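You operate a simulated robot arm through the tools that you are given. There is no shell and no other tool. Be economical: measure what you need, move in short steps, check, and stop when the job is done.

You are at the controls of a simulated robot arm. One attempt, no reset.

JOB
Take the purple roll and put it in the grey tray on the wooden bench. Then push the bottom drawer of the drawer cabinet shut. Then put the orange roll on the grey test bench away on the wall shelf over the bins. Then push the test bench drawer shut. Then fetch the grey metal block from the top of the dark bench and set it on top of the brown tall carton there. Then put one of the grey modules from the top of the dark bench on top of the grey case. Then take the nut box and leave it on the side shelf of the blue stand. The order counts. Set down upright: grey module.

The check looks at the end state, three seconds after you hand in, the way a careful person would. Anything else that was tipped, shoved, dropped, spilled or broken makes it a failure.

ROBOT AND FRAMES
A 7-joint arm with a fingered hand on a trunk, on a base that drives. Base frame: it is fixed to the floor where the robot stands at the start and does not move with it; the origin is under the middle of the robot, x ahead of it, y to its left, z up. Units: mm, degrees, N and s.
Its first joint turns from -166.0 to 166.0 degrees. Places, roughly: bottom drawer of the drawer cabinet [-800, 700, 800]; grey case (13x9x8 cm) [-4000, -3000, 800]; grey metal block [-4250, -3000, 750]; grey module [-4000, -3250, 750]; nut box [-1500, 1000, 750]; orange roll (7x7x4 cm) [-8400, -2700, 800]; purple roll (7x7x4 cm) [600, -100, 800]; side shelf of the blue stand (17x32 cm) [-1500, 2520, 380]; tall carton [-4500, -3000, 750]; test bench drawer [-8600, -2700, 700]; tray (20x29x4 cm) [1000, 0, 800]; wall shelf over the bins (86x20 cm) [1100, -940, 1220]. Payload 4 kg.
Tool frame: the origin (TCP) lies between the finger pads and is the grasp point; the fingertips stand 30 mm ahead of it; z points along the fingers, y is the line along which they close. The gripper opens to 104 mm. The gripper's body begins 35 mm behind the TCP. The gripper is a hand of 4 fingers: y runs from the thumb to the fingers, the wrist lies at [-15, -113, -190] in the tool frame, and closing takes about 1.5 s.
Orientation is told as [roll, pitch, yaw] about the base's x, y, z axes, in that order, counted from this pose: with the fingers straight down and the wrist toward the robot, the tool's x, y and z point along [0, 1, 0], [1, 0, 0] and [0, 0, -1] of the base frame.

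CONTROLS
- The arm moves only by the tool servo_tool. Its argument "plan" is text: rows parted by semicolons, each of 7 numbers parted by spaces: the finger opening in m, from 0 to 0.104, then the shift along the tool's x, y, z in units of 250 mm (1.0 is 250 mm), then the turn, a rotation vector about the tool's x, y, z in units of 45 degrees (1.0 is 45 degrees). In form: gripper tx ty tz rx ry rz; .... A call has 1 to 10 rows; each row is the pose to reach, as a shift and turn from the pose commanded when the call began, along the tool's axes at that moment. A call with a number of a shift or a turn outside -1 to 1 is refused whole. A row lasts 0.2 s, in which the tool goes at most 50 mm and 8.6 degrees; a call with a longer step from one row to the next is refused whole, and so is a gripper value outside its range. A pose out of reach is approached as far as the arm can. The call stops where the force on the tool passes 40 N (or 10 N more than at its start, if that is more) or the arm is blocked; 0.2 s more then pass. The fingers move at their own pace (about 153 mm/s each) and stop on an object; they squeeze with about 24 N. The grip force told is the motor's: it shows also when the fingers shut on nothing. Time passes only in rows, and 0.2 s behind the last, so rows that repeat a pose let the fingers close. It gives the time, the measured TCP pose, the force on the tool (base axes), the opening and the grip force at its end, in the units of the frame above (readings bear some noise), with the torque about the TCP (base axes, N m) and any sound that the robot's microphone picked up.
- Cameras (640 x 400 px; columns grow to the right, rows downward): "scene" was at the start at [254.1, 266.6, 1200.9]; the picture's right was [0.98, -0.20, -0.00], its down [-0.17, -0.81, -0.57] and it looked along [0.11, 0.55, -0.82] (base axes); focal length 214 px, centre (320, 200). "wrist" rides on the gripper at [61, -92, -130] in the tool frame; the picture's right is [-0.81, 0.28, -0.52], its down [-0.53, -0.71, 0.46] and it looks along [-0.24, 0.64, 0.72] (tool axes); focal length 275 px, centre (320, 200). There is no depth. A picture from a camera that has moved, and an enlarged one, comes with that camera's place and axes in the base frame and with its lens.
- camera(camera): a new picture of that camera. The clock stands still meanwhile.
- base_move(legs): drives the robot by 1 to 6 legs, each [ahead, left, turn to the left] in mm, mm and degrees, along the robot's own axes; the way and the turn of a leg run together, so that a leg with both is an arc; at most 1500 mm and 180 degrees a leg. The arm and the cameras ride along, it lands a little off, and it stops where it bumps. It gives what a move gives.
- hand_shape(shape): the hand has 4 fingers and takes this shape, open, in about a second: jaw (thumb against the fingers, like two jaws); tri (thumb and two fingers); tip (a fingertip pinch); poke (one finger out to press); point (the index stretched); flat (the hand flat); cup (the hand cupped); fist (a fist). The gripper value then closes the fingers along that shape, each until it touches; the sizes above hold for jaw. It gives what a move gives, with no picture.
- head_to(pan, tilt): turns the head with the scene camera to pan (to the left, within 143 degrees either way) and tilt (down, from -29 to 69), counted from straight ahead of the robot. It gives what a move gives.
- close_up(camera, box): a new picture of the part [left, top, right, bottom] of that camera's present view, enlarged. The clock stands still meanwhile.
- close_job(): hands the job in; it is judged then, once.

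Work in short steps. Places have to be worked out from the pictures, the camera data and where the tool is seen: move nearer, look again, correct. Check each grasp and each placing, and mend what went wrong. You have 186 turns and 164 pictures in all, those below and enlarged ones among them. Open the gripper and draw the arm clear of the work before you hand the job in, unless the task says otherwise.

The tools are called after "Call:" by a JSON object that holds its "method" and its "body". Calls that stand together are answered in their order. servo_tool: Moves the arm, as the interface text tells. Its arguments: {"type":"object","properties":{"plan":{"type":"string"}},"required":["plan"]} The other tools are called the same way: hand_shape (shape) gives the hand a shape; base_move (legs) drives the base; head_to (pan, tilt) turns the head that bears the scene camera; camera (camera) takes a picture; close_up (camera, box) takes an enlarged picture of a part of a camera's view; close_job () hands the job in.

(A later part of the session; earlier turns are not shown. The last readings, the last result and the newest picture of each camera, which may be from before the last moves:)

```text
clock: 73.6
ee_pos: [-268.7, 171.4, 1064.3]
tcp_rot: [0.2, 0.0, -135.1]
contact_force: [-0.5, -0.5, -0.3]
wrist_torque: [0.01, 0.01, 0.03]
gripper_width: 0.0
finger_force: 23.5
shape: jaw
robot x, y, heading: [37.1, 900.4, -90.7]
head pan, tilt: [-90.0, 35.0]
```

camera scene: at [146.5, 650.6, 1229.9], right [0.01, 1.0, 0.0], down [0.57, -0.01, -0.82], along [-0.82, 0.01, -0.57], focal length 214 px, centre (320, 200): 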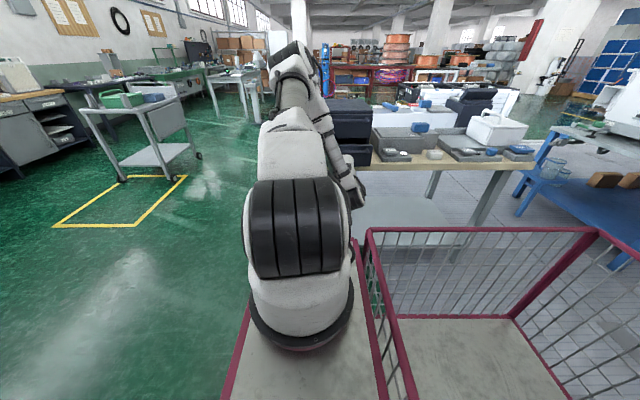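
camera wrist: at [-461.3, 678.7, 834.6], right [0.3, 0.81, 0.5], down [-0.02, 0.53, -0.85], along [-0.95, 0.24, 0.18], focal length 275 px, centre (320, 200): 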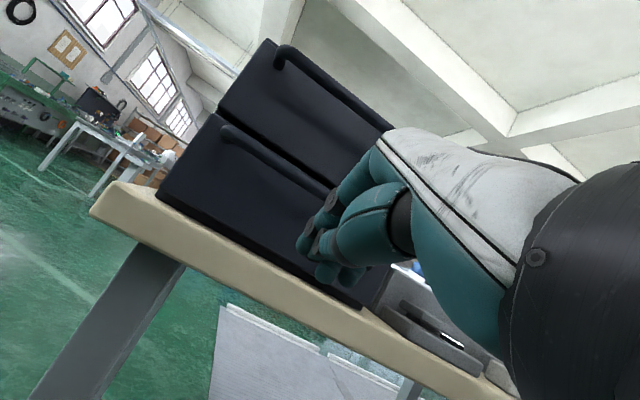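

Arm tucked at front right. I drive back down the aisle, shift, and turn to face -x, then look along the way to the test bench.

Call:
{"method": "base_move", "body": {"legs": [[900, 0, 0], [0, -290, 0], [0, 0, -90]]}}

Call:
{"method": "head_to", "body": {"pan": 15, "tilt": 15}}

Call:
{"method": "camera", "body": {"camera": "scene"}}

```text
clock: 83.7
ee_pos: [-989.7, 300.1, 1065.0]
tcp_rot: [0.1, 0.0, 135.8]
contact_force: [0.0, -0.6, 0.5]
wrist_torque: [0.01, -0.01, 0.0]
gripper_width: 0.0
finger_force: 23.9
shape: jaw
robot x, y, heading: [-258.7, 1.5, -180.0]
head pan, tilt: [-90.0, 35.0]
```

```text
clock: 85.5
ee_pos: [-989.0, 299.9, 1064.5]
tcp_rot: [0.1, 0.0, 135.7]
contact_force: [0.1, -0.9, -0.9]
wrist_torque: [-0.05, 0.02, 0.01]
gripper_width: 0.1
finger_force: 24.3
shape: jaw
robot x, y, heading: [-259.0, -1.5, -179.4]
head pan, tilt: [15.0, 15.0]
```

```text
130 pictures are left
camera scene: at [-590.1, -226.9, 1261.8], right [-0.26, 0.97, 0.0], down [0.25, 0.07, -0.97], along [-0.93, -0.25, -0.26], focal length 214 px, centre (320, 200)
```

scene: 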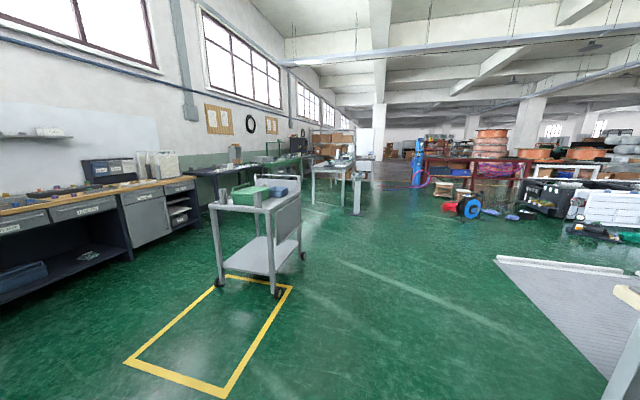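

The trolley is at y<-970, way ahead is clear near y≈+100. I drive 2.9 m and look again.

Call:
{"method": "base_move", "body": {"legs": [[1500, -60, 0], [1400, -60, 0]]}}

Call:
{"method": "camera", "body": {"camera": "scene"}}

Call:
{"method": "head_to", "body": {"pan": 55, "tilt": 15}}

Call:
{"method": "camera", "body": {"camera": "scene"}}

```text
refused: leg 1 is longer than a leg can be; nothing moved
```

```text
129 pictures are left
camera scene: at [-590.1, -226.9, 1261.8], right [-0.26, 0.97, 0.0], down [0.25, 0.07, -0.97], along [-0.93, -0.25, -0.26], focal length 214 px, centre (320, 200)
```

scene: 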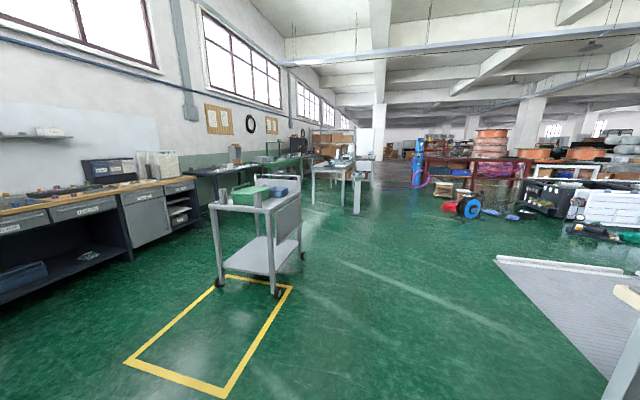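

```text
clock: 86.5
ee_pos: [-987.6, 299.9, 1065.8]
tcp_rot: [0.1, -0.1, 135.9]
contact_force: [0.2, -0.6, 1.2]
wrist_torque: [-0.03, 0.01, 0.01]
gripper_width: 0.0
finger_force: 24.0
shape: jaw
robot x, y, heading: [-262.1, 2.8, -179.9]
head pan, tilt: [55.0, 15.0]
```

```text
128 pictures are left
camera scene: at [-553.3, -279.2, 1261.9], right [-0.82, 0.57, 0.0], down [0.15, 0.21, -0.97], along [-0.55, -0.79, -0.26], focal length 214 px, centre (320, 200)
```

scene: 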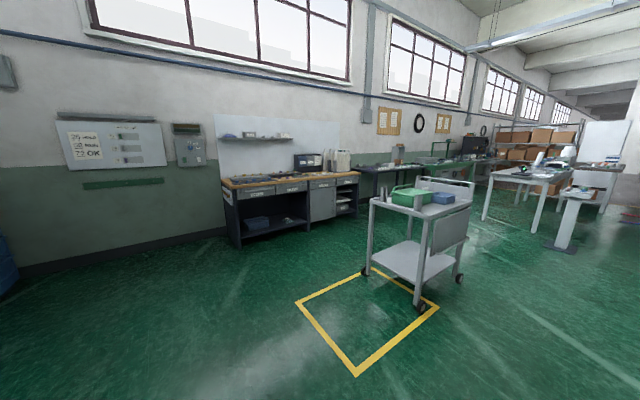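

Call:
{"method": "base_move", "body": {"legs": [[1450, -60, 0], [1450, -60, 0]]}}

Call:
{"method": "head_to", "body": {"pan": 25, "tilt": 15}}

Call:
{"method": "camera", "body": {"camera": "scene"}}

Call:
{"method": "head_to", "body": {"pan": 85, "tilt": 15}}

Call:
{"method": "camera", "body": {"camera": "scene"}}

```text
clock: 100.5
ee_pos: [-3854.7, 447.6, 1065.0]
tcp_rot: [0.2, 0.0, 134.9]
contact_force: [-0.1, 1.1, 0.7]
wrist_torque: [-0.01, -0.01, 0.01]
gripper_width: 0.1
finger_force: 24.0
shape: jaw
robot x, y, heading: [-3130.9, 140.2, 179.3]
head pan, tilt: [55.0, 15.0]
```

```text
clock: 101.4
ee_pos: [-3855.5, 448.2, 1065.8]
tcp_rot: [0.1, 0.0, 134.9]
contact_force: [-0.3, -0.4, 0.8]
wrist_torque: [0.02, -0.03, -0.01]
gripper_width: 0.2
finger_force: 23.7
shape: jaw
robot x, y, heading: [-3132.0, 138.3, 179.2]
head pan, tilt: [25.0, 15.0]
```

```text
127 pictures are left
camera scene: at [-3458.7, -100.8, 1261.8], right [-0.41, 0.91, 0.0], down [0.24, 0.11, -0.97], along [-0.88, -0.4, -0.26], focal length 214 px, centre (320, 200)
```

scene: 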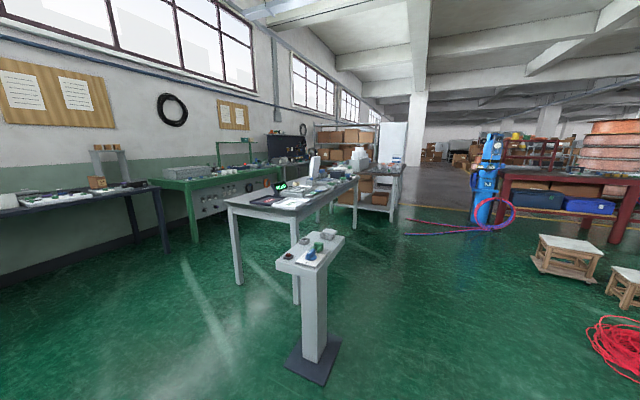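

```text
clock: 102.7
ee_pos: [-3853.9, 448.8, 1064.7]
tcp_rot: [0.0, 0.0, 135.0]
contact_force: [0.2, 0.4, 0.2]
wrist_torque: [-0.01, 0.02, 0.02]
gripper_width: 0.2
finger_force: 23.8
shape: jaw
robot x, y, heading: [-3127.8, 137.6, 179.4]
head pan, tilt: [85.0, 15.0]
```

```text
126 pictures are left
camera scene: at [-3383.0, -155.2, 1261.9], right [-0.99, 0.1, 0.0], down [0.03, 0.26, -0.97], along [-0.1, -0.96, -0.26], focal length 214 px, centre (320, 200)
```

scene: 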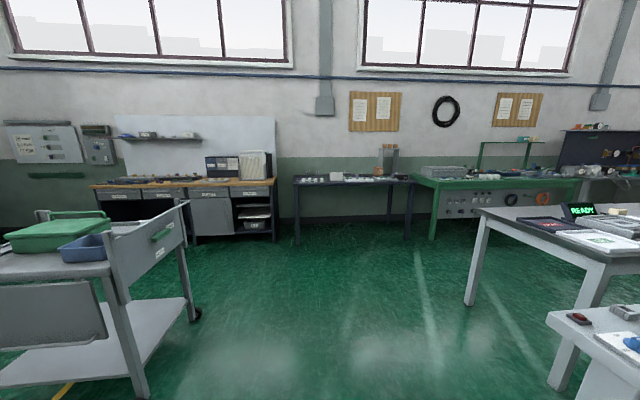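

Floor hoses block the direct way at y≈0, so I will use the aisle between the READY table and the wall benches (y≈-2050). I strafe over there past the trolley and look.

Call:
{"method": "base_move", "body": {"legs": [[350, 0, 0], [0, 1100, 0], [0, 1090, 0]]}}

Call:
{"method": "head_to", "body": {"pan": 0, "tilt": 18}}

Call:
{"method": "camera", "body": {"camera": "scene"}}

Call:
{"method": "head_to", "body": {"pan": 70, "tilt": 25}}

Call:
{"method": "camera", "body": {"camera": "scene"}}

```text
clock: 115.6
ee_pos: [-4244.5, -1770.1, 1065.8]
tcp_rot: [0.1, -0.1, 134.2]
contact_force: [1.1, -0.7, -0.1]
wrist_torque: [-0.01, 0.03, -0.02]
gripper_width: 0.0
finger_force: 24.3
shape: jaw
robot x, y, heading: [-3523.9, -2086.9, 178.7]
head pan, tilt: [85.0, 15.0]
```

```text
clock: 117.2
ee_pos: [-4242.9, -1769.8, 1064.6]
tcp_rot: [0.1, 0.0, 134.2]
contact_force: [0.2, -1.0, -0.7]
wrist_torque: [0.03, 0.01, -0.02]
gripper_width: 0.1
finger_force: 23.9
shape: jaw
robot x, y, heading: [-3525.4, -2086.6, 178.4]
head pan, tilt: [0.0, 18.0]
```

```text
125 pictures are left
camera scene: at [-3862.2, -2283.0, 1257.0], right [0.02, 1.0, 0.0], down [0.31, -0.01, -0.95], along [-0.95, 0.02, -0.31], focal length 214 px, centre (320, 200)
```

scene: 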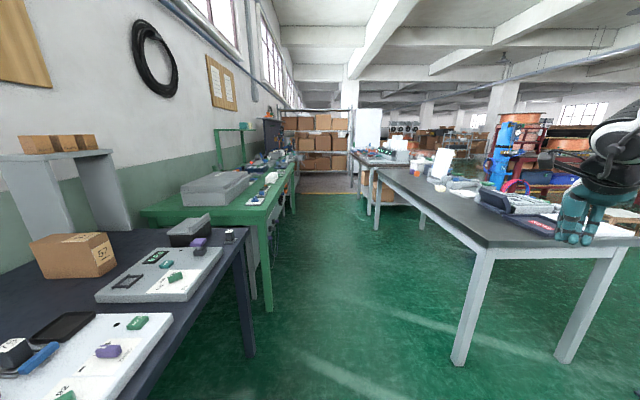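

```text
clock: 118.6
ee_pos: [-4244.8, -1769.1, 1064.2]
tcp_rot: [0.1, 0.0, 134.2]
contact_force: [0.6, -0.5, 1.2]
wrist_torque: [-0.01, 0.01, 0.0]
gripper_width: 0.0
finger_force: 23.9
shape: jaw
robot x, y, heading: [-3522.2, -2087.5, 178.7]
head pan, tilt: [70.0, 25.0]
```

```text
124 pictures are left
camera scene: at [-3802.5, -2371.0, 1245.6], right [-0.93, 0.36, 0.0], down [0.15, 0.39, -0.91], along [-0.33, -0.84, -0.42], focal length 214 px, centre (320, 200)
```

scene: 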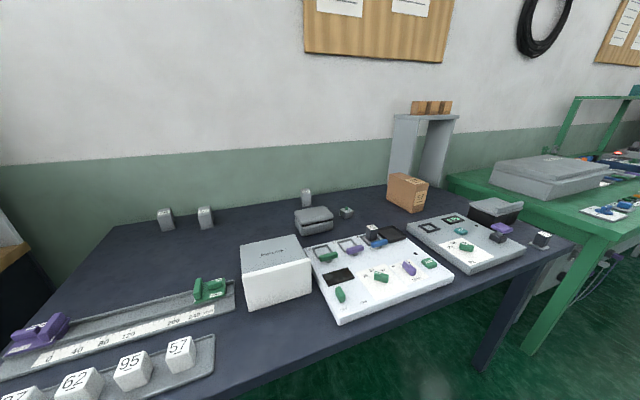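

The aisle is clear (y from -2640 to -1460). I straighten and drive 4 m toward the test bench.

Call:
{"method": "base_move", "body": {"legs": [[0, 0, 1.3], [1350, 0, 0], [1350, 0, 0], [1300, 0, 0]]}}

Call:
{"method": "head_to", "body": {"pan": 20, "tilt": 25}}

Call:
{"method": "camera", "body": {"camera": "scene"}}

```text
clock: 138.4
ee_pos: [-8303.3, -1718.4, 1067.2]
tcp_rot: [0.1, 0.0, 135.0]
contact_force: [-0.2, 0.2, 0.4]
wrist_torque: [0.02, -0.02, 0.02]
gripper_width: 0.0
finger_force: 24.3
shape: jaw
robot x, y, heading: [-7578.7, -2027.1, 179.5]
head pan, tilt: [70.0, 25.0]
```

```text
clock: 139.6
ee_pos: [-8303.0, -1719.6, 1064.8]
tcp_rot: [0.2, 0.0, 135.0]
contact_force: [-0.2, -0.1, 0.1]
wrist_torque: [0.05, 0.0, -0.02]
gripper_width: 0.0
finger_force: 24.2
shape: jaw
robot x, y, heading: [-7578.2, -2028.0, 179.4]
head pan, tilt: [20.0, 25.0]
```

```text
123 pictures are left
camera scene: at [-7908.2, -2259.2, 1245.6], right [-0.33, 0.94, 0.0], down [0.4, 0.14, -0.91], along [-0.85, -0.3, -0.42], focal length 214 px, centre (320, 200)
```

scene: 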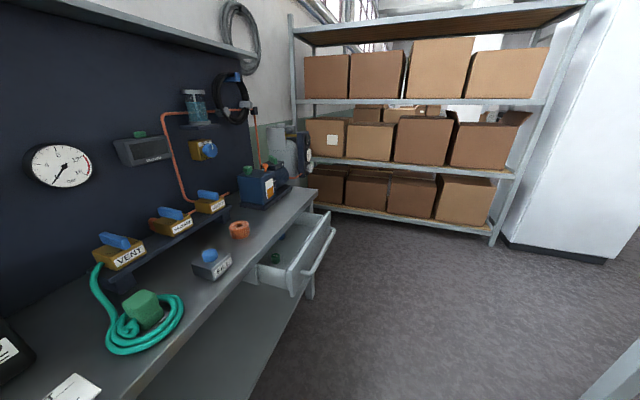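

The orange roll is near (-8416,-2742), the open drawer front near y≈-2450. I check my right side before turning.

Call:
{"method": "head_to", "body": {"pan": -40, "tilt": 30}}

Call:
{"method": "camera", "body": {"camera": "scene"}}

Call:
{"method": "head_to", "body": {"pan": -120, "tilt": 30}}

Call:
{"method": "camera", "body": {"camera": "scene"}}

```text
clock: 140.9
ee_pos: [-8304.1, -1718.4, 1064.8]
tcp_rot: [0.1, 0.0, 135.0]
contact_force: [-0.4, 0.5, -0.5]
wrist_torque: [0.01, 0.0, 0.0]
gripper_width: 0.1
finger_force: 23.7
shape: jaw
robot x, y, heading: [-7578.1, -2025.8, 179.5]
head pan, tilt: [-40.0, 30.0]
```

```text
122 pictures are left
camera scene: at [-7890.1, -2169.7, 1237.6], right [0.65, 0.76, 0.0], down [0.38, -0.33, -0.87], along [-0.66, 0.56, -0.5], focal length 214 px, centre (320, 200)
```

scene: 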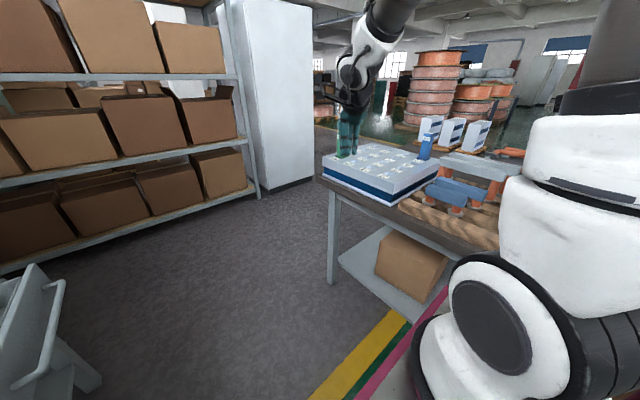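

```text
clock: 142.4
ee_pos: [-8303.7, -1719.3, 1064.6]
tcp_rot: [0.1, 0.0, 135.1]
contact_force: [-0.1, 0.6, -0.5]
wrist_torque: [0.01, -0.02, 0.03]
gripper_width: 0.2
finger_force: 24.0
shape: jaw
robot x, y, heading: [-7573.0, -2027.7, 179.6]
head pan, tilt: [-120.0, 30.0]
```

```text
121 pictures are left
camera scene: at [-7775.4, -2150.7, 1237.7], right [0.86, -0.51, 0.0], down [-0.25, -0.43, -0.87], along [0.44, 0.75, -0.5], focal length 214 px, centre (320, 200)
```

scene: 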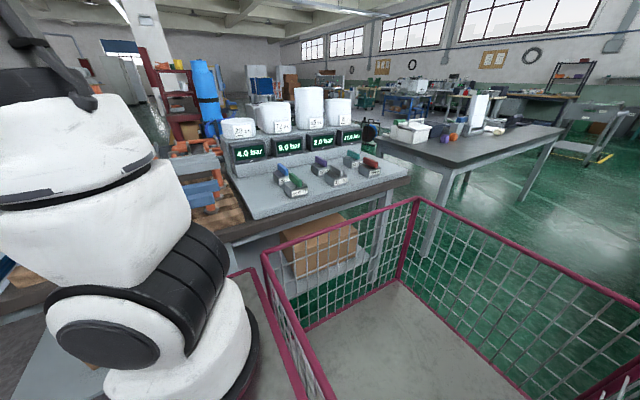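

There is a table right behind me, so turning must happen in the open space past the table's end. I drive on to x≈-9330 and turn right by 180°, so the test bench lies on my arm side.

Call:
{"method": "base_move", "body": {"legs": [[900, 0, 0], [860, 0, 0]]}}

Call:
{"method": "head_to", "body": {"pan": 90, "tilt": 30}}

Call:
{"method": "camera", "body": {"camera": "scene"}}

```text
clock: 150.5
ee_pos: [-9937.6, -1680.8, 1060.6]
tcp_rot: [-0.4, 0.6, 133.4]
contact_force: [4.5, -0.5, 0.8]
wrist_torque: [0.0, 0.33, -0.07]
gripper_width: 0.2
finger_force: 23.8
shape: jaw
robot x, y, heading: [-9223.3, -1997.6, 178.7]
head pan, tilt: [-120.0, 30.0]
stopped in leg 2: the force on the tool passed its limit (the readings are from after the stop); the commanded pose is now the measured one
```

```text
clock: 153.6
ee_pos: [-9939.4, -1680.4, 1063.3]
tcp_rot: [-0.3, 0.7, 133.5]
contact_force: [9.7, 1.1, -0.4]
wrist_torque: [-0.17, 0.56, -0.21]
gripper_width: 0.1
finger_force: 23.8
shape: jaw
robot x, y, heading: [-9224.9, -1999.2, 178.9]
head pan, tilt: [90.0, 30.0]
```

```text
120 pictures are left
camera scene: at [-9471.4, -2289.0, 1237.8], right [-1.0, 0.02, 0.0], down [0.01, 0.5, -0.87], along [-0.02, -0.87, -0.5], focal length 214 px, centre (320, 200)
```

scene: 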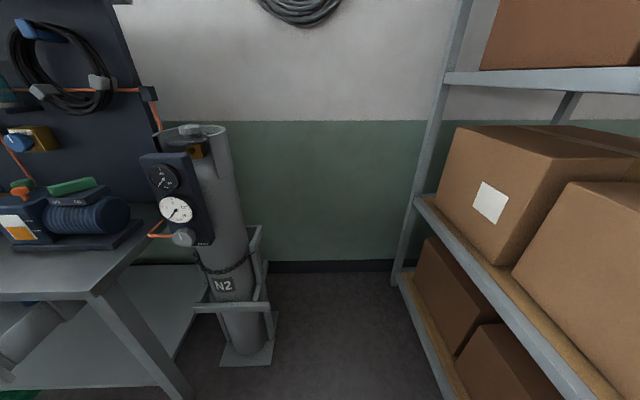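

The hand touched the box rack (its front is nearer than I judged). I back off at once and check what was touched.

Call:
{"method": "base_move", "body": {"legs": [[-230, 0, 0]]}}

Call:
{"method": "head_to", "body": {"pan": -15, "tilt": 20}}

Call:
{"method": "camera", "body": {"camera": "scene"}}

```text
clock: 155.3
ee_pos: [-9705.0, -1683.8, 1062.2]
tcp_rot: [-0.4, 0.6, 133.3]
contact_force: [-0.5, 0.7, -0.4]
wrist_torque: [-0.01, 0.02, -0.03]
gripper_width: 0.1
finger_force: 24.0
shape: jaw
robot x, y, heading: [-8991.3, -2005.3, 178.4]
head pan, tilt: [90.0, 30.0]
```

```text
clock: 157.1
ee_pos: [-9706.3, -1683.5, 1061.3]
tcp_rot: [-0.4, 0.6, 133.3]
contact_force: [-0.7, 0.2, -0.1]
wrist_torque: [0.0, 0.03, 0.03]
gripper_width: 0.1
finger_force: 24.8
shape: jaw
robot x, y, heading: [-8992.7, -2006.9, 178.3]
head pan, tilt: [-15.0, 20.0]
```

```text
119 pictures are left
camera scene: at [-9327.4, -2177.0, 1253.7], right [0.28, 0.96, 0.0], down [0.33, -0.1, -0.94], along [-0.9, 0.27, -0.34], focal length 214 px, centre (320, 200)
```

scene: 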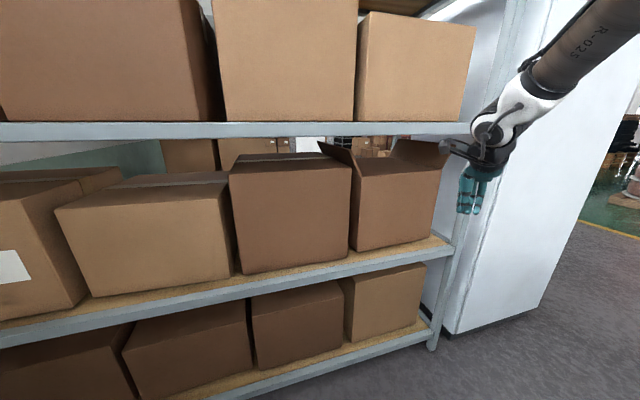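

The boxes look as before; only the rack edge was touched. I shift slightly and turn right here, where all corners clear.

Call:
{"method": "base_move", "body": {"legs": [[60, -50, 0], [0, 0, -89], [0, 0, -89.3]]}}

Call:
{"method": "head_to", "body": {"pan": -60, "tilt": 35}}

Call:
{"method": "camera", "body": {"camera": "scene"}}

```text
clock: 165.8
ee_pos: [-8333.0, -2268.0, 1062.9]
tcp_rot: [-0.4, 0.6, -45.8]
contact_force: [-1.0, 0.5, -0.5]
wrist_torque: [-0.01, 0.01, -0.03]
gripper_width: 0.0
finger_force: 23.7
shape: jaw
robot x, y, heading: [-9048.2, -1955.1, -0.7]
head pan, tilt: [-15.0, 20.0]
```

```text
clock: 166.9
ee_pos: [-8333.4, -2267.4, 1060.9]
tcp_rot: [-0.4, 0.6, -45.7]
contact_force: [0.5, -0.7, 0.1]
wrist_torque: [-0.02, 0.01, -0.06]
gripper_width: 0.2
finger_force: 24.5
shape: jaw
robot x, y, heading: [-9052.6, -1956.5, -0.6]
head pan, tilt: [-60.0, 35.0]
```

```text
118 pictures are left
camera scene: at [-8766.4, -1838.8, 1229.9], right [-0.87, -0.49, 0.0], down [-0.28, 0.5, -0.82], along [0.4, -0.71, -0.57], focal length 214 px, centre (320, 200)
```

scene: 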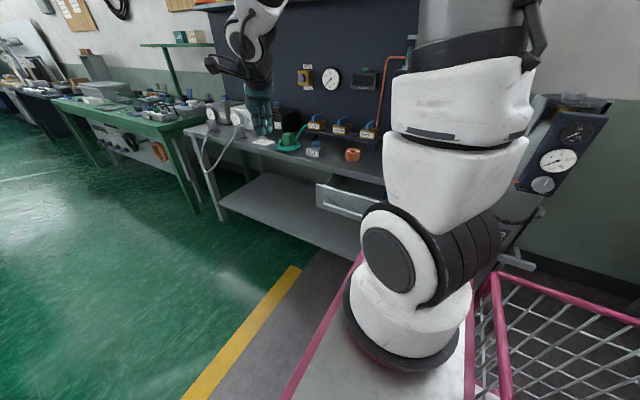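

I drive ahead ~370 mm so the arm's base stands abreast of the roll.

Call:
{"method": "base_move", "body": {"legs": [[370, -20, 0.6]]}}

Call:
{"method": "servo_tool", "body": {"plan": "0.104 -0.12 -0.12 0 0 0 0.15; 0.104 -0.24 -0.24 0 0 0 0.3; 0.104 -0.36 -0.36 0 0 0 0.45; 0.104 -0.48 -0.44 0 0 0 0.6; 0.104 -0.6 -0.5 0 0 0 0.75; 0.104 -0.72 -0.55 0 0 0 0.9; 0.104 -0.8 -0.58 0 0 0 1; 0.104 -0.8 -0.58 0 0 0 1"}}

```text
clock: 169.3
ee_pos: [-7962.9, -2285.5, 1062.1]
tcp_rot: [-0.4, 0.7, -45.4]
contact_force: [0.5, 1.0, -0.1]
wrist_torque: [0.0, 0.02, 0.02]
gripper_width: 0.0
finger_force: 24.0
shape: jaw
robot x, y, heading: [-8682.9, -1981.6, -0.1]
head pan, tilt: [-60.0, 35.0]
```

```text
clock: 171.1
ee_pos: [-8208.9, -2321.1, 1064.9]
tcp_rot: [-0.7, 0.1, -90.4]
contact_force: [-0.8, 0.5, -0.8]
wrist_torque: [0.02, -0.04, -0.01]
gripper_width: 103.7
finger_force: 0.0
shape: jaw
robot x, y, heading: [-8683.2, -1978.9, -0.0]
head pan, tilt: [-60.0, 35.0]
```

I extend the arm over the bench toward the roll in two moves.

Call:
{"method": "servo_tool", "body": {"plan": "0.104 -0.05 0.16 0 0 0 0; 0.104 -0.15 0.3 0 0 0 0; 0.104 -0.25 0.44 0 0 0 0; 0.104 -0.35 0.58 0 0 0 0; 0.104 -0.45 0.72 0 0 0 0; 0.104 -0.55 0.86 0 0 0 0; 0.104 -0.65 1 0 0 0 0; 0.104 -0.8 1 0 0 0 0; 0.104 -0.836 1 0 0 0 0"}}

Call:
{"method": "servo_tool", "body": {"plan": "0.104 0 0.16 0 0 0 0; 0.104 0 0.32 0 0 0 0; 0.104 0 0.48 0.1 0 0 0; 0.104 0 0.6 0.2 0 0 0; 0.104 0 0.67 0.3 0 0 0; 0.104 0 0.67 0.3 0 0 0"}}

Call:
{"method": "camera", "body": {"camera": "wrist"}}

Call:
{"method": "camera", "body": {"camera": "scene"}}

```text
clock: 173.1
ee_pos: [-8416.9, -2571.4, 1067.5]
tcp_rot: [-0.7, 0.1, -90.4]
contact_force: [0.9, -0.6, -0.1]
wrist_torque: [0.04, 0.01, -0.03]
gripper_width: 103.8
finger_force: 0.0
shape: jaw
robot x, y, heading: [-8682.7, -1978.2, -0.1]
head pan, tilt: [-60.0, 35.0]
```

```text
clock: 174.5
ee_pos: [-8421.4, -2739.4, 991.0]
tcp_rot: [-0.7, 0.0, -90.4]
contact_force: [0.3, -0.8, 0.2]
wrist_torque: [0.0, -0.02, 0.0]
gripper_width: 103.9
finger_force: 0.1
shape: jaw
robot x, y, heading: [-8686.1, -1977.8, -0.1]
head pan, tilt: [-60.0, 35.0]
```

```text
117 pictures are left
camera wrist: at [-8357.4, -2649.1, 1121.3], right [-0.81, -0.27, 0.53], down [-0.53, 0.72, -0.45], along [-0.26, -0.64, -0.72], focal length 275 px, centre (320, 200)
```

wrist: 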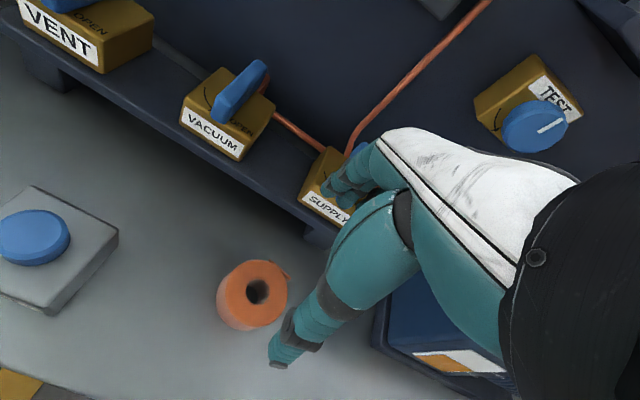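

```text
116 pictures are left
camera scene: at [-8399.2, -1859.9, 1229.9], right [-0.87, -0.5, 0.0], down [-0.28, 0.5, -0.82], along [0.41, -0.71, -0.57], focal length 214 px, centre (320, 200)
```

scene: 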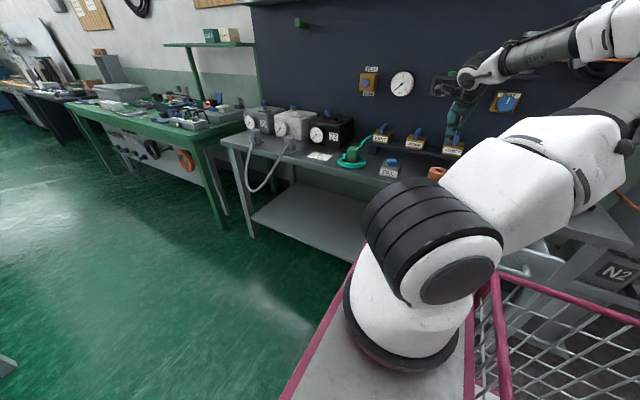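

The roll is at about (-8429,-2746). I narrow to 88 mm opening (valve shelf is close behind), centre and lower to z≈885 to check.

Call:
{"method": "servo_tool", "body": {"plan": "0.088 -0.03 0.022 0.1 0 0 0; 0.088 -0.03 0.022 0.25 0 0 0; 0.088 -0.03 0.022 0.4 0 0 0; 0.088 -0.03 0.022 0.42 0 0 0; 0.088 -0.03 0.022 0.42 0 0 0"}}

Call:
{"method": "camera", "body": {"camera": "wrist"}}

```text
clock: 175.7
ee_pos: [-8429.6, -2744.9, 885.8]
tcp_rot: [-0.7, 0.2, -90.4]
contact_force: [-0.3, 0.9, 0.7]
wrist_torque: [0.0, -0.01, 0.01]
gripper_width: 88.3
finger_force: 0.1
shape: jaw
robot x, y, heading: [-8680.0, -1976.8, -0.4]
head pan, tilt: [-60.0, 35.0]
```

```text
115 pictures are left
camera wrist: at [-8365.8, -2653.7, 1015.9], right [-0.81, -0.27, 0.53], down [-0.53, 0.72, -0.45], along [-0.26, -0.64, -0.72], focal length 275 px, centre (320, 200)
```

wrist: 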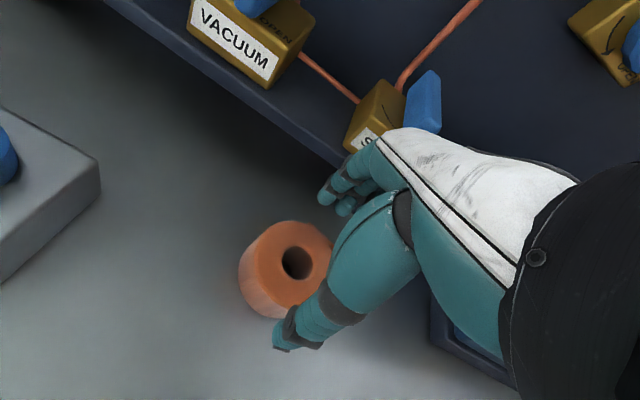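

Well centred. I lower to z≈838 and close.

Call:
{"method": "servo_tool", "body": {"plan": "0.088 0 0 0.1 0 0 0; 0.088 0 0 0.17 0 0 0; 0.088 0 0 0.19 0 0 0; 0.088 0 0 0.19 0 0 0; 0 0 0 0.19 0 0 0; 0 0 0 0.19 0 0 0; 0 0 0 0.19 0 0 0; 0 0 0 0.19 0 0 0; 0 0 0 0.19 0 0 0; 0 0 0 0.19 0 0 0"}}

Call:
{"method": "servo_tool", "body": {"plan": "0 0 0 -0.15 0 0 0; 0 0 0 -0.3 0 0 0; 0 0 0 -0.45 0 0 0; 0 0 0 -0.65 0 0 0; 0 0 0 -0.8 0 0 0; 0 0 0 -0.9 0 0 0; 0 0 0 -0.9 0 0 0"}}

Call:
{"method": "camera", "body": {"camera": "wrist"}}

```text
clock: 177.9
ee_pos: [-8426.8, -2742.1, 839.0]
tcp_rot: [-0.7, 0.0, -90.5]
contact_force: [0.0, -0.3, -0.5]
wrist_torque: [-0.02, 0.0, -0.02]
gripper_width: 60.7
finger_force: 23.8
shape: jaw
robot x, y, heading: [-8685.1, -1978.4, 0.0]
head pan, tilt: [-60.0, 35.0]
```

```text
clock: 179.5
ee_pos: [-8427.8, -2744.0, 1061.3]
tcp_rot: [-0.7, 0.2, -90.4]
contact_force: [-0.3, 0.8, -1.5]
wrist_torque: [0.02, 0.02, -0.02]
gripper_width: 60.9
finger_force: 24.1
shape: jaw
robot x, y, heading: [-8680.6, -1978.0, -0.4]
head pan, tilt: [-60.0, 35.0]
```

```text
114 pictures are left
camera wrist: at [-8364.2, -2653.2, 1193.1], right [-0.81, -0.27, 0.53], down [-0.53, 0.72, -0.45], along [-0.26, -0.64, -0.72], focal length 275 px, centre (320, 200)
```

wrist: 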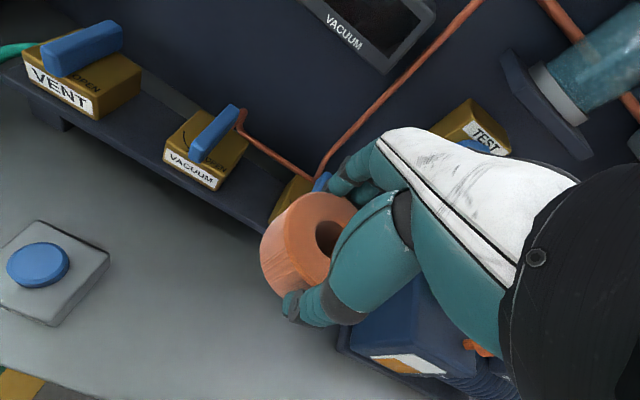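

Roll held. I retract the arm to its travelling place at front right.

Call:
{"method": "servo_tool", "body": {"plan": "0 0.02 -0.16 0 0 0 0; 0 0.08 -0.32 0 0 0 0; 0 0.2 -0.46 0 0 0 0; 0 0.33 -0.6 0 0 0 0; 0 0.46 -0.7 0 0 0 0; 0 0.6 -0.8 0 0 0 0; 0 0.74 -0.9 0 0 0 0; 0 0.86 -1 0 0 0 0; 0 0.86 -1 0 0 0 0"}}

Call:
{"method": "servo_tool", "body": {"plan": "0 0.13 -0.1 0 0 0 -0.13; 0 0.26 -0.2 0 0 0 -0.26; 0 0.39 -0.3 0 0 0 -0.4; 0 0.52 -0.42 0 0 0 -0.55; 0 0.65 -0.54 0 0 0 -0.7; 0 0.78 -0.66 0 0 0 -0.85; 0 0.9 -0.76 0 0 0 -1; 0 0.98 -0.84 0 0 0 -1; 0 0.98 -0.84 0 0 0 -1"}}

```text
clock: 181.5
ee_pos: [-8209.5, -2495.4, 1060.8]
tcp_rot: [-0.7, 0.1, -90.4]
contact_force: [-0.2, -0.4, -0.9]
wrist_torque: [0.0, 0.01, 0.01]
gripper_width: 60.6
finger_force: 24.1
shape: jaw
robot x, y, heading: [-8683.6, -1979.9, -0.1]
head pan, tilt: [-60.0, 35.0]
```

```text
clock: 183.5
ee_pos: [-7962.0, -2288.8, 1059.7]
tcp_rot: [-0.4, 0.6, -45.5]
contact_force: [-0.3, 0.7, -1.0]
wrist_torque: [-0.02, 0.01, 0.03]
gripper_width: 60.6
finger_force: 24.3
shape: jaw
robot x, y, heading: [-8682.8, -1976.6, -0.0]
head pan, tilt: [-60.0, 35.0]
```

I drive back +x along the wall aisle (y≈-2050), all with heading 0.

Call:
{"method": "base_move", "body": {"legs": [[1400, -70, 0], [1400, 0, 0], [1400, 0, 0], [1000, 0, 0]]}}

Call:
{"method": "head_to", "body": {"pan": 0, "tilt": 18}}

Call:
{"method": "camera", "body": {"camera": "scene"}}

```text
clock: 208.5
ee_pos: [-2739.4, -2403.1, 1059.4]
tcp_rot: [-0.4, 0.5, -46.2]
contact_force: [-0.1, 0.2, -1.2]
wrist_torque: [0.01, -0.01, -0.03]
gripper_width: 60.5
finger_force: 23.8
shape: jaw
robot x, y, heading: [-3452.3, -2081.2, -1.2]
head pan, tilt: [-60.0, 35.0]
```

```text
clock: 209.8
ee_pos: [-2738.8, -2403.4, 1059.8]
tcp_rot: [-0.4, 0.6, -46.3]
contact_force: [0.7, 0.0, -1.2]
wrist_torque: [-0.02, 0.01, 0.0]
gripper_width: 60.2
finger_force: 24.1
shape: jaw
robot x, y, heading: [-3452.0, -2083.6, -0.9]
head pan, tilt: [0.0, 18.0]
```

```text
113 pictures are left
camera scene: at [-3117.5, -1892.8, 1256.9], right [-0.02, -1.0, 0.0], down [-0.31, 0.01, -0.95], along [0.95, -0.02, -0.31], focal length 214 px, centre (320, 200)
```

scene: 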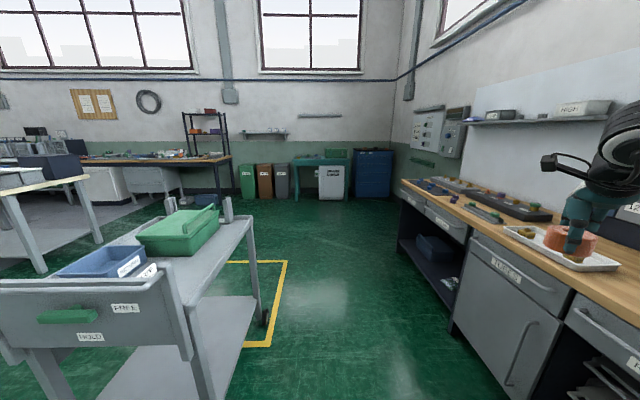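

Gap between trolley and bench is ample. I go on to x≈-350, then strafe toward the bins.

Call:
{"method": "base_move", "body": {"legs": [[1050, -20, 0], [1050, 0, 0.9], [1000, 0, 0], [0, 1130, 0]]}}

Call:
{"method": "head_to", "body": {"pan": -10, "tilt": 15}}

Call:
{"method": "camera", "body": {"camera": "scene"}}

```text
clock: 230.2
ee_pos: [340.2, -1287.6, 1058.8]
tcp_rot: [-0.5, 0.6, -45.6]
contact_force: [0.3, -1.2, -0.9]
wrist_torque: [0.0, 0.0, 0.04]
gripper_width: 60.2
finger_force: 23.6
shape: jaw
robot x, y, heading: [-379.5, -975.3, -0.4]
head pan, tilt: [0.0, 18.0]
```

```text
clock: 230.9
ee_pos: [341.2, -1288.7, 1060.2]
tcp_rot: [-0.4, 0.7, -45.7]
contact_force: [-0.3, 0.5, -2.1]
wrist_torque: [-0.01, -0.03, 0.03]
gripper_width: 60.5
finger_force: 24.3
shape: jaw
robot x, y, heading: [-381.9, -980.6, -0.4]
head pan, tilt: [-10.0, 15.0]
```

```text
112 pictures are left
camera scene: at [-46.6, -798.7, 1261.8], right [-0.18, -0.98, 0.0], down [-0.25, 0.05, -0.97], along [0.95, -0.17, -0.26], focal length 214 px, centre (320, 200)
```

scene: 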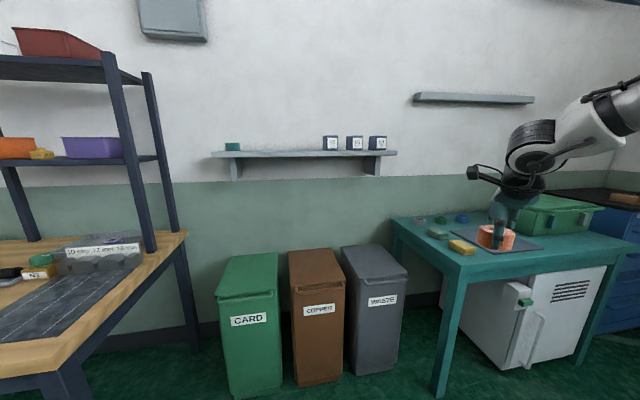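

The shelf spans y≈-480..-1390 at z≈1220, free between y≈-600 and -1010. I raise the arm and straighten it ahead before driving up to the shelf.

Call:
{"method": "servo_tool", "body": {"plan": "0 0.04 -0.04 -0.17 0 0 -0.1; 0 0.1 -0.1 -0.33 0 0 -0.2; 0 0.18 -0.18 -0.49 0 0 -0.35; 0 0.26 -0.27 -0.64 0 0 -0.5; 0 0.36 -0.37 -0.76 0 0 -0.65; 0 0.46 -0.47 -0.88 0 0 -0.8; 0 0.56 -0.57 -0.98 0 0 -0.95; 0 0.642 -0.659 -1 0 0 -1; 0 0.642 -0.659 -1 0 0 -1"}}

Call:
{"method": "camera", "body": {"camera": "wrist"}}

```text
clock: 232.9
ee_pos: [342.1, -1058.6, 1312.5]
tcp_rot: [0.1, 0.6, -0.6]
contact_force: [0.3, 0.2, -1.4]
wrist_torque: [-0.01, 0.0, -0.03]
gripper_width: 60.3
finger_force: 24.1
shape: jaw
robot x, y, heading: [-382.6, -979.3, -0.4]
head pan, tilt: [-10.0, 15.0]
```

```text
111 pictures are left
camera wrist: at [252.1, -996.1, 1444.0], right [0.27, -0.81, 0.51], down [-0.72, -0.53, -0.45], along [0.63, -0.25, -0.73], focal length 275 px, centre (320, 200)
```

wrist: 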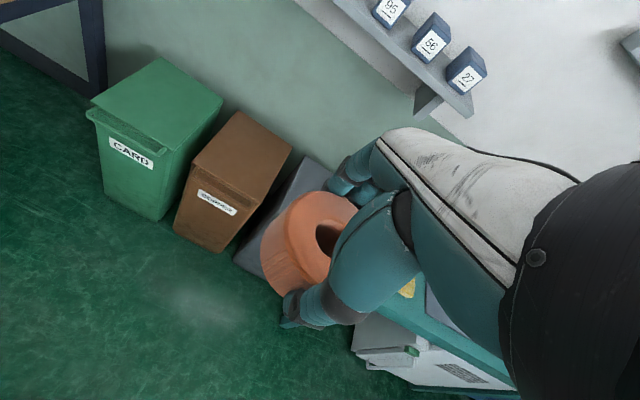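

Now I drive ahead 600 and left 258 to stand before the free part of the shelf.

Call:
{"method": "base_move", "body": {"legs": [[0, 258, 0.4], [600, 0, 0]]}}

Call:
{"method": "camera", "body": {"camera": "wrist"}}

Call:
{"method": "camera", "body": {"camera": "scene"}}

```text
clock: 237.7
ee_pos: [934.9, -808.9, 1312.0]
tcp_rot: [0.2, 0.7, -0.8]
contact_force: [1.1, 0.3, -1.2]
wrist_torque: [0.01, 0.03, -0.01]
gripper_width: 60.4
finger_force: 24.5
shape: jaw
robot x, y, heading: [214.2, -722.0, -0.6]
head pan, tilt: [-10.0, 15.0]
```

```text
110 pictures are left
camera wrist: at [846.2, -746.9, 1443.8], right [0.27, -0.82, 0.51], down [-0.73, -0.52, -0.45], along [0.63, -0.25, -0.73], focal length 275 px, centre (320, 200)
```

wrist: 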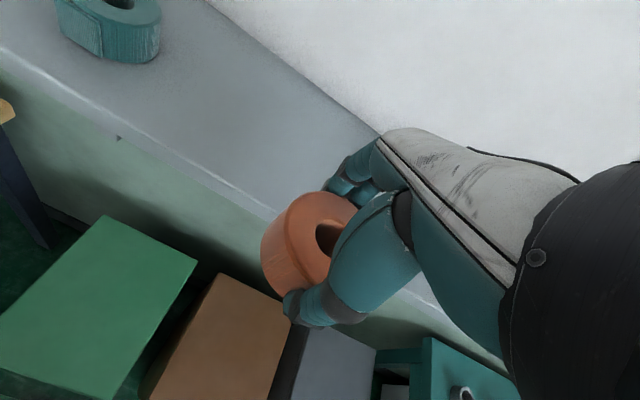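

```text
109 pictures are left
camera scene: at [548.5, -547.6, 1261.8], right [-0.19, -0.98, 0.0], down [-0.25, 0.05, -0.97], along [0.95, -0.18, -0.26], focal length 214 px, centre (320, 200)
```

scene: 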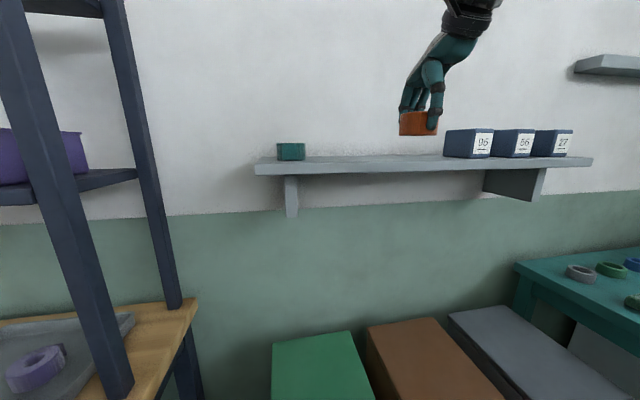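

The shelf is x≈990–1195. I move 155 mm in over it and down to z≈1266.

Call:
{"method": "servo_tool", "body": {"plan": "0 0.01 0.15 0 0 0 0; 0 0.02 0.3 0 0 0 0; 0 0.03 0.46 0 0 0 0; 0 0.035 0.62 0 0 0 0; 0 0.035 0.62 0.1 0 0 0; 0 0.035 0.62 0.184 0 0 0; 0 0.035 0.62 0.184 0 0 0"}}

Call:
{"method": "camera", "body": {"camera": "scene"}}

Call:
{"method": "camera", "body": {"camera": "wrist"}}

```text
clock: 239.3
ee_pos: [1090.4, -802.5, 1263.5]
tcp_rot: [0.1, 0.7, -0.9]
contact_force: [0.2, -0.4, -0.7]
wrist_torque: [0.01, -0.05, -0.02]
gripper_width: 60.2
finger_force: 23.5
shape: jaw
robot x, y, heading: [209.6, -723.5, -0.7]
head pan, tilt: [-10.0, 15.0]
```

```text
108 pictures are left
camera scene: at [548.5, -547.5, 1261.8], right [-0.19, -0.98, 0.0], down [-0.25, 0.05, -0.97], along [0.95, -0.18, -0.26], focal length 214 px, centre (320, 200)
```

scene: 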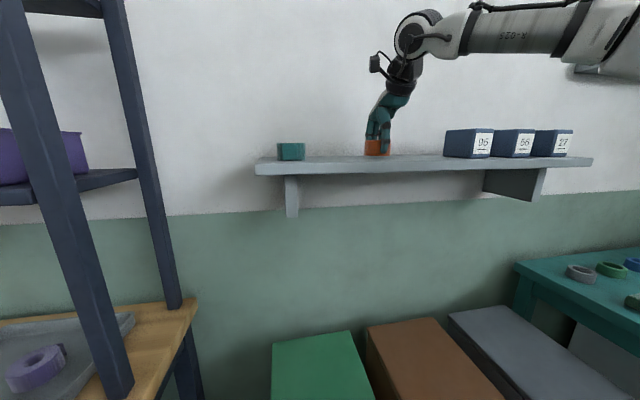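

```text
107 pictures are left
camera wrist: at [1000.7, -739.3, 1396.6], right [0.27, -0.82, 0.51], down [-0.73, -0.52, -0.45], along [0.63, -0.25, -0.73], focal length 275 px, centre (320, 200)
```

wrist: 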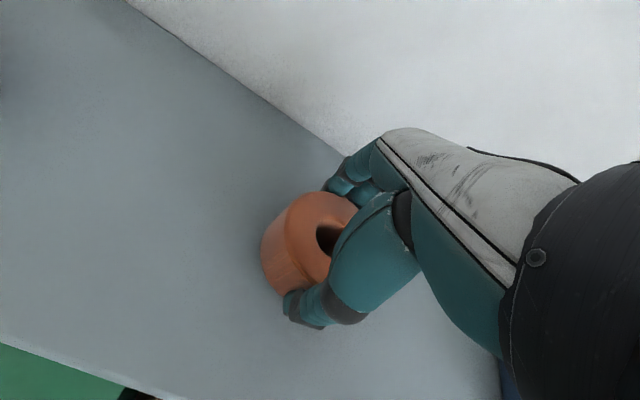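

Nearly down. I lower the last millimetres and open.

Call:
{"method": "servo_tool", "body": {"plan": "0 0 0 0.008 0 0 0; 0 0 0 0.016 0 0 0; 0 0 0 0.016 0 0 0"}}

Call:
{"method": "servo_tool", "body": {"plan": "0.085 0 0 0 0 0 0; 0.085 0 0 0 0 0 0; 0.085 0 0 0 0 0 0; 0.085 0 0 0 0 0 0; 0.088 0 0 -0.1 0 0 0; 0.088 0 0 -0.25 0 0 0; 0.088 0 0 -0.4 0 0 0; 0.088 0 0 -0.4 0 0 0"}}

Call:
{"method": "camera", "body": {"camera": "scene"}}

Call:
{"method": "camera", "body": {"camera": "wrist"}}

```text
clock: 240.1
ee_pos: [1091.0, -801.9, 1260.7]
tcp_rot: [0.1, 0.7, -0.9]
contact_force: [0.5, 0.8, -2.0]
wrist_torque: [-0.03, -0.04, -0.02]
gripper_width: 60.1
finger_force: 23.8
shape: jaw
robot x, y, heading: [214.5, -724.1, -0.9]
head pan, tilt: [-10.0, 15.0]
```

```text
clock: 241.9
ee_pos: [1091.0, -801.4, 1359.3]
tcp_rot: [0.1, 0.6, -0.9]
contact_force: [0.0, -0.4, -0.4]
wrist_torque: [0.01, 0.01, -0.01]
gripper_width: 87.9
finger_force: 0.1
shape: jaw
robot x, y, heading: [214.4, -718.5, -0.6]
head pan, tilt: [-10.0, 15.0]
```

```text
106 pictures are left
camera scene: at [548.5, -547.6, 1261.8], right [-0.19, -0.98, 0.0], down [-0.25, 0.05, -0.97], along [0.95, -0.18, -0.26], focal length 214 px, centre (320, 200)
```

scene: 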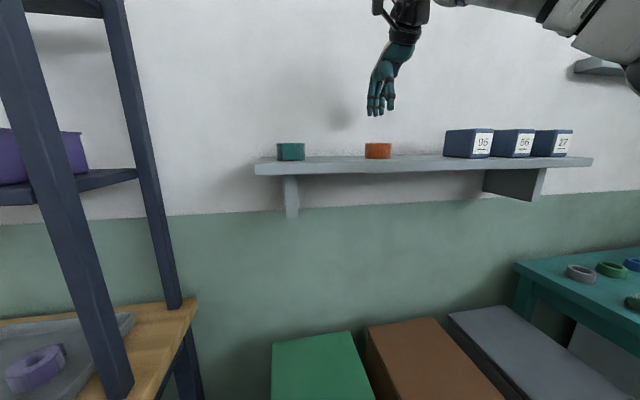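

```text
105 pictures are left
camera wrist: at [1000.6, -738.7, 1492.2], right [0.27, -0.82, 0.51], down [-0.73, -0.52, -0.45], along [0.63, -0.25, -0.73], focal length 275 px, centre (320, 200)
```

wrist: 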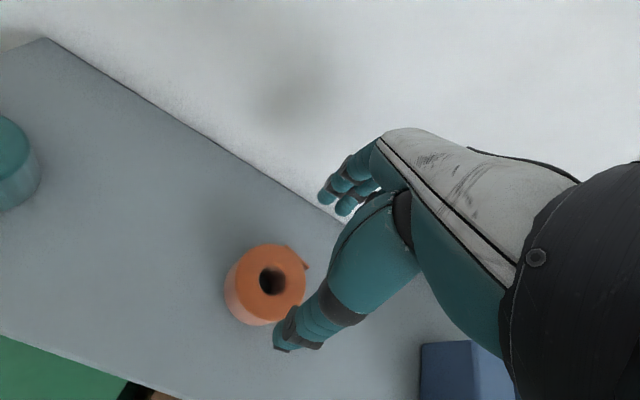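

The orange roll stands well on the shelf. I back away 600 mm and return the arm to its travelling pose.

Call:
{"method": "base_move", "body": {"legs": [[-600, 0, 0]]}}

Call:
{"method": "servo_tool", "body": {"plan": "0 0 -0.15 0.15 0 0 0; 0 0 -0.3 0.3 0 0 0; 0 -0.1 -0.42 0.42 0 0 0.1; 0 -0.2 -0.5 0.54 0 0 0.25; 0 -0.32 -0.56 0.66 0 0 0.4; 0 -0.46 -0.6 0.78 0 0 0.55; 0 -0.6 -0.62 0.9 0 0 0.7; 0 -0.74 -0.62 1 0 0 0.85; 0 -0.88 -0.62 1 0 0 1; 0 -0.88 -0.62 1 0 0 1"}}

```text
clock: 245.4
ee_pos: [481.5, -789.7, 1358.7]
tcp_rot: [0.2, 0.7, -0.6]
contact_force: [-0.8, 0.8, -0.7]
wrist_torque: [0.01, -0.02, -0.01]
gripper_width: 87.7
finger_force: 0.0
shape: jaw
robot x, y, heading: [-392.5, -719.2, -0.5]
head pan, tilt: [-10.0, 15.0]
```

```text
refused: row 1 steps farther than a row can; nothing moved
```

Call:
{"method": "servo_tool", "body": {"plan": "0 0 -0.12 0.12 0 0 0; 0 0 -0.24 0.24 0 0 0; 0 -0.08 -0.36 0.35 0 0 0.1; 0 -0.18 -0.46 0.47 0 0 0.25; 0 -0.29 -0.54 0.59 0 0 0.4; 0 -0.41 -0.59 0.71 0 0 0.55; 0 -0.54 -0.62 0.82 0 0 0.7; 0 -0.67 -0.62 0.93 0 0 0.85; 0 -0.8 -0.62 1 0 0 1; 0 -0.88 -0.62 1 0 0 1"}}

Call:
{"method": "base_move", "body": {"legs": [[0, -1380, 0.5], [-1400, 0, 0], [-1400, 0, 0]]}}

```text
clock: 247.6
ee_pos: [323.1, -1007.6, 1110.2]
tcp_rot: [-0.4, 0.6, -45.7]
contact_force: [-0.4, 0.5, 0.0]
wrist_torque: [-0.02, -0.01, 0.01]
gripper_width: 0.1
finger_force: 23.7
shape: jaw
robot x, y, heading: [-392.8, -716.2, -0.4]
head pan, tilt: [-10.0, 15.0]
```

```text
clock: 267.9
ee_pos: [-2497.3, -2457.1, 1110.3]
tcp_rot: [-0.4, 0.6, -45.2]
contact_force: [-0.2, 0.7, -0.6]
wrist_torque: [0.05, 0.01, 0.0]
gripper_width: 0.2
finger_force: 24.2
shape: jaw
robot x, y, heading: [-3215.9, -2173.1, 0.1]
head pan, tilt: [-10.0, 15.0]
```

Now the long backward drive to the test bench.

Call:
{"method": "base_move", "body": {"legs": [[-1490, 60, 0], [-1490, 50, 0], [-1490, 40, 0], [-1490, 30, 0]]}}

Call:
{"method": "head_to", "body": {"pan": -35, "tilt": 40}}

Call:
{"method": "camera", "body": {"camera": "scene"}}

```text
clock: 296.3
ee_pos: [-8476.3, -2147.0, 1110.8]
tcp_rot: [-0.4, 0.7, -46.6]
contact_force: [0.0, 0.7, -0.3]
wrist_torque: [0.01, -0.01, 0.01]
gripper_width: 0.1
finger_force: 24.0
shape: jaw
robot x, y, heading: [-9188.2, -1846.2, -1.5]
head pan, tilt: [-10.0, 15.0]
```

```text
clock: 297.2
ee_pos: [-8478.1, -2145.2, 1109.4]
tcp_rot: [-0.4, 0.6, -46.7]
contact_force: [0.1, 0.2, -0.3]
wrist_torque: [0.04, -0.01, 0.02]
gripper_width: 0.0
finger_force: 23.5
shape: jaw
robot x, y, heading: [-9187.0, -1846.9, -1.3]
head pan, tilt: [-35.0, 40.0]
```

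```text
104 pictures are left
camera scene: at [-8875.1, -1704.6, 1222.4], right [-0.59, -0.81, 0.0], down [-0.52, 0.38, -0.77], along [0.62, -0.45, -0.64], focal length 214 px, centre (320, 200)
```

scene: 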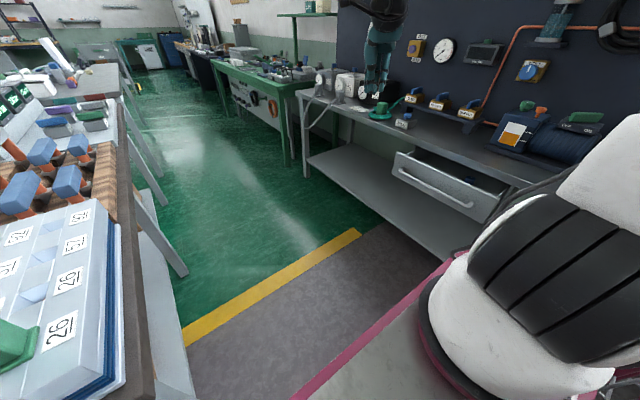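

I drifted to y=-1846 but nothing was touched. The drawer front is at y≈-2497, x -8374..-8795, z 641–770. I shift right 110 mm, and swing the hand to point at the bench.

Call:
{"method": "base_move", "body": {"legs": [[-15, -110, 1.4]]}}

Call:
{"method": "servo_tool", "body": {"plan": "0 -0.07 -0.01 0.06 0 0 0.14; 0 -0.14 -0.02 0.12 0 0 0.28; 0 -0.21 -0.03 0.18 0 0 0.42; 0 -0.28 -0.04 0.24 0 0 0.56; 0 -0.35 -0.05 0.3 0 0 0.7; 0 -0.42 -0.06 0.36 0 0 0.84; 0 -0.48 -0.068 0.4 0 0 0.98; 0 -0.48 -0.068 0.4 0 0 0.98"}}

```text
clock: 298.4
ee_pos: [-8485.1, -2240.6, 1110.1]
tcp_rot: [-0.4, 0.6, -45.2]
contact_force: [0.8, 0.7, -0.4]
wrist_torque: [0.03, 0.0, 0.0]
gripper_width: 0.0
finger_force: 24.5
shape: jaw
robot x, y, heading: [-9206.2, -1955.2, -0.2]
head pan, tilt: [-35.0, 40.0]
```

```text
clock: 300.2
ee_pos: [-8584.8, -2314.0, 1011.2]
tcp_rot: [-0.7, 0.1, -89.3]
contact_force: [-0.1, 0.0, 0.0]
wrist_torque: [0.01, 0.0, -0.01]
gripper_width: 0.0
finger_force: 24.5
shape: jaw
robot x, y, heading: [-9201.9, -1955.5, 0.0]
head pan, tilt: [-35.0, 40.0]
```

Call:
{"method": "servo_tool", "body": {"plan": "0 0.01 0.04 0.12 -0.14 0 0; 0 0.01 0.08 0.24 -0.28 0 0; 0 0.02 0.12 0.36 -0.42 0 0; 0 0.02 0.16 0.48 -0.56 0 0; 0 0.03 0.2 0.6 -0.7 0 0; 0 0.03 0.24 0.7 -0.84 0 0; 0 0.03 0.24 0.8 -1 0 0; 0 0.03 0.24 0.8 -1 0 0"}}

Call:
{"method": "camera", "body": {"camera": "wrist"}}

Call:
{"method": "camera", "body": {"camera": "scene"}}

```text
clock: 302.0
ee_pos: [-8577.8, -2372.4, 809.9]
tcp_rot: [-1.0, -44.9, -88.5]
contact_force: [-0.8, 0.5, 0.0]
wrist_torque: [0.02, 0.02, -0.02]
gripper_width: 0.0
finger_force: 23.8
shape: jaw
robot x, y, heading: [-9203.5, -1956.5, 0.1]
head pan, tilt: [-35.0, 40.0]
```

```text
103 pictures are left
camera wrist: at [-8519.9, -2215.1, 837.1], right [-0.81, 0.16, 0.57], down [-0.55, 0.18, -0.82], along [-0.23, -0.97, -0.05], focal length 275 px, centre (320, 200)
```

wrist: 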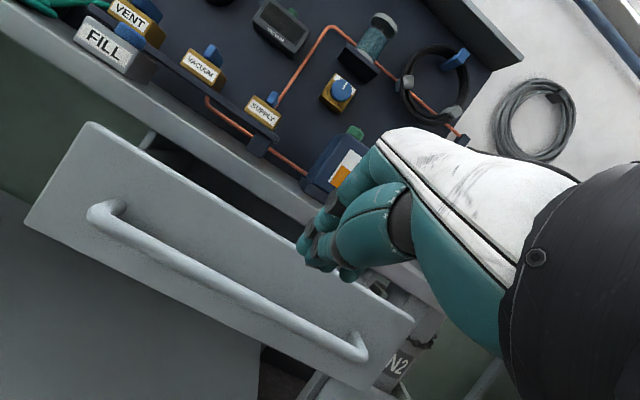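

```text
102 pictures are left
camera scene: at [-8894.9, -1809.5, 1222.3], right [-0.57, -0.82, 0.0], down [-0.53, 0.37, -0.77], along [0.63, -0.44, -0.64], focal length 214 px, centre (320, 200)
```

scene: 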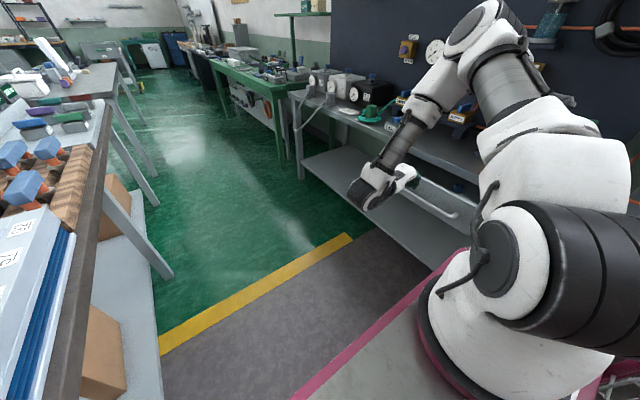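

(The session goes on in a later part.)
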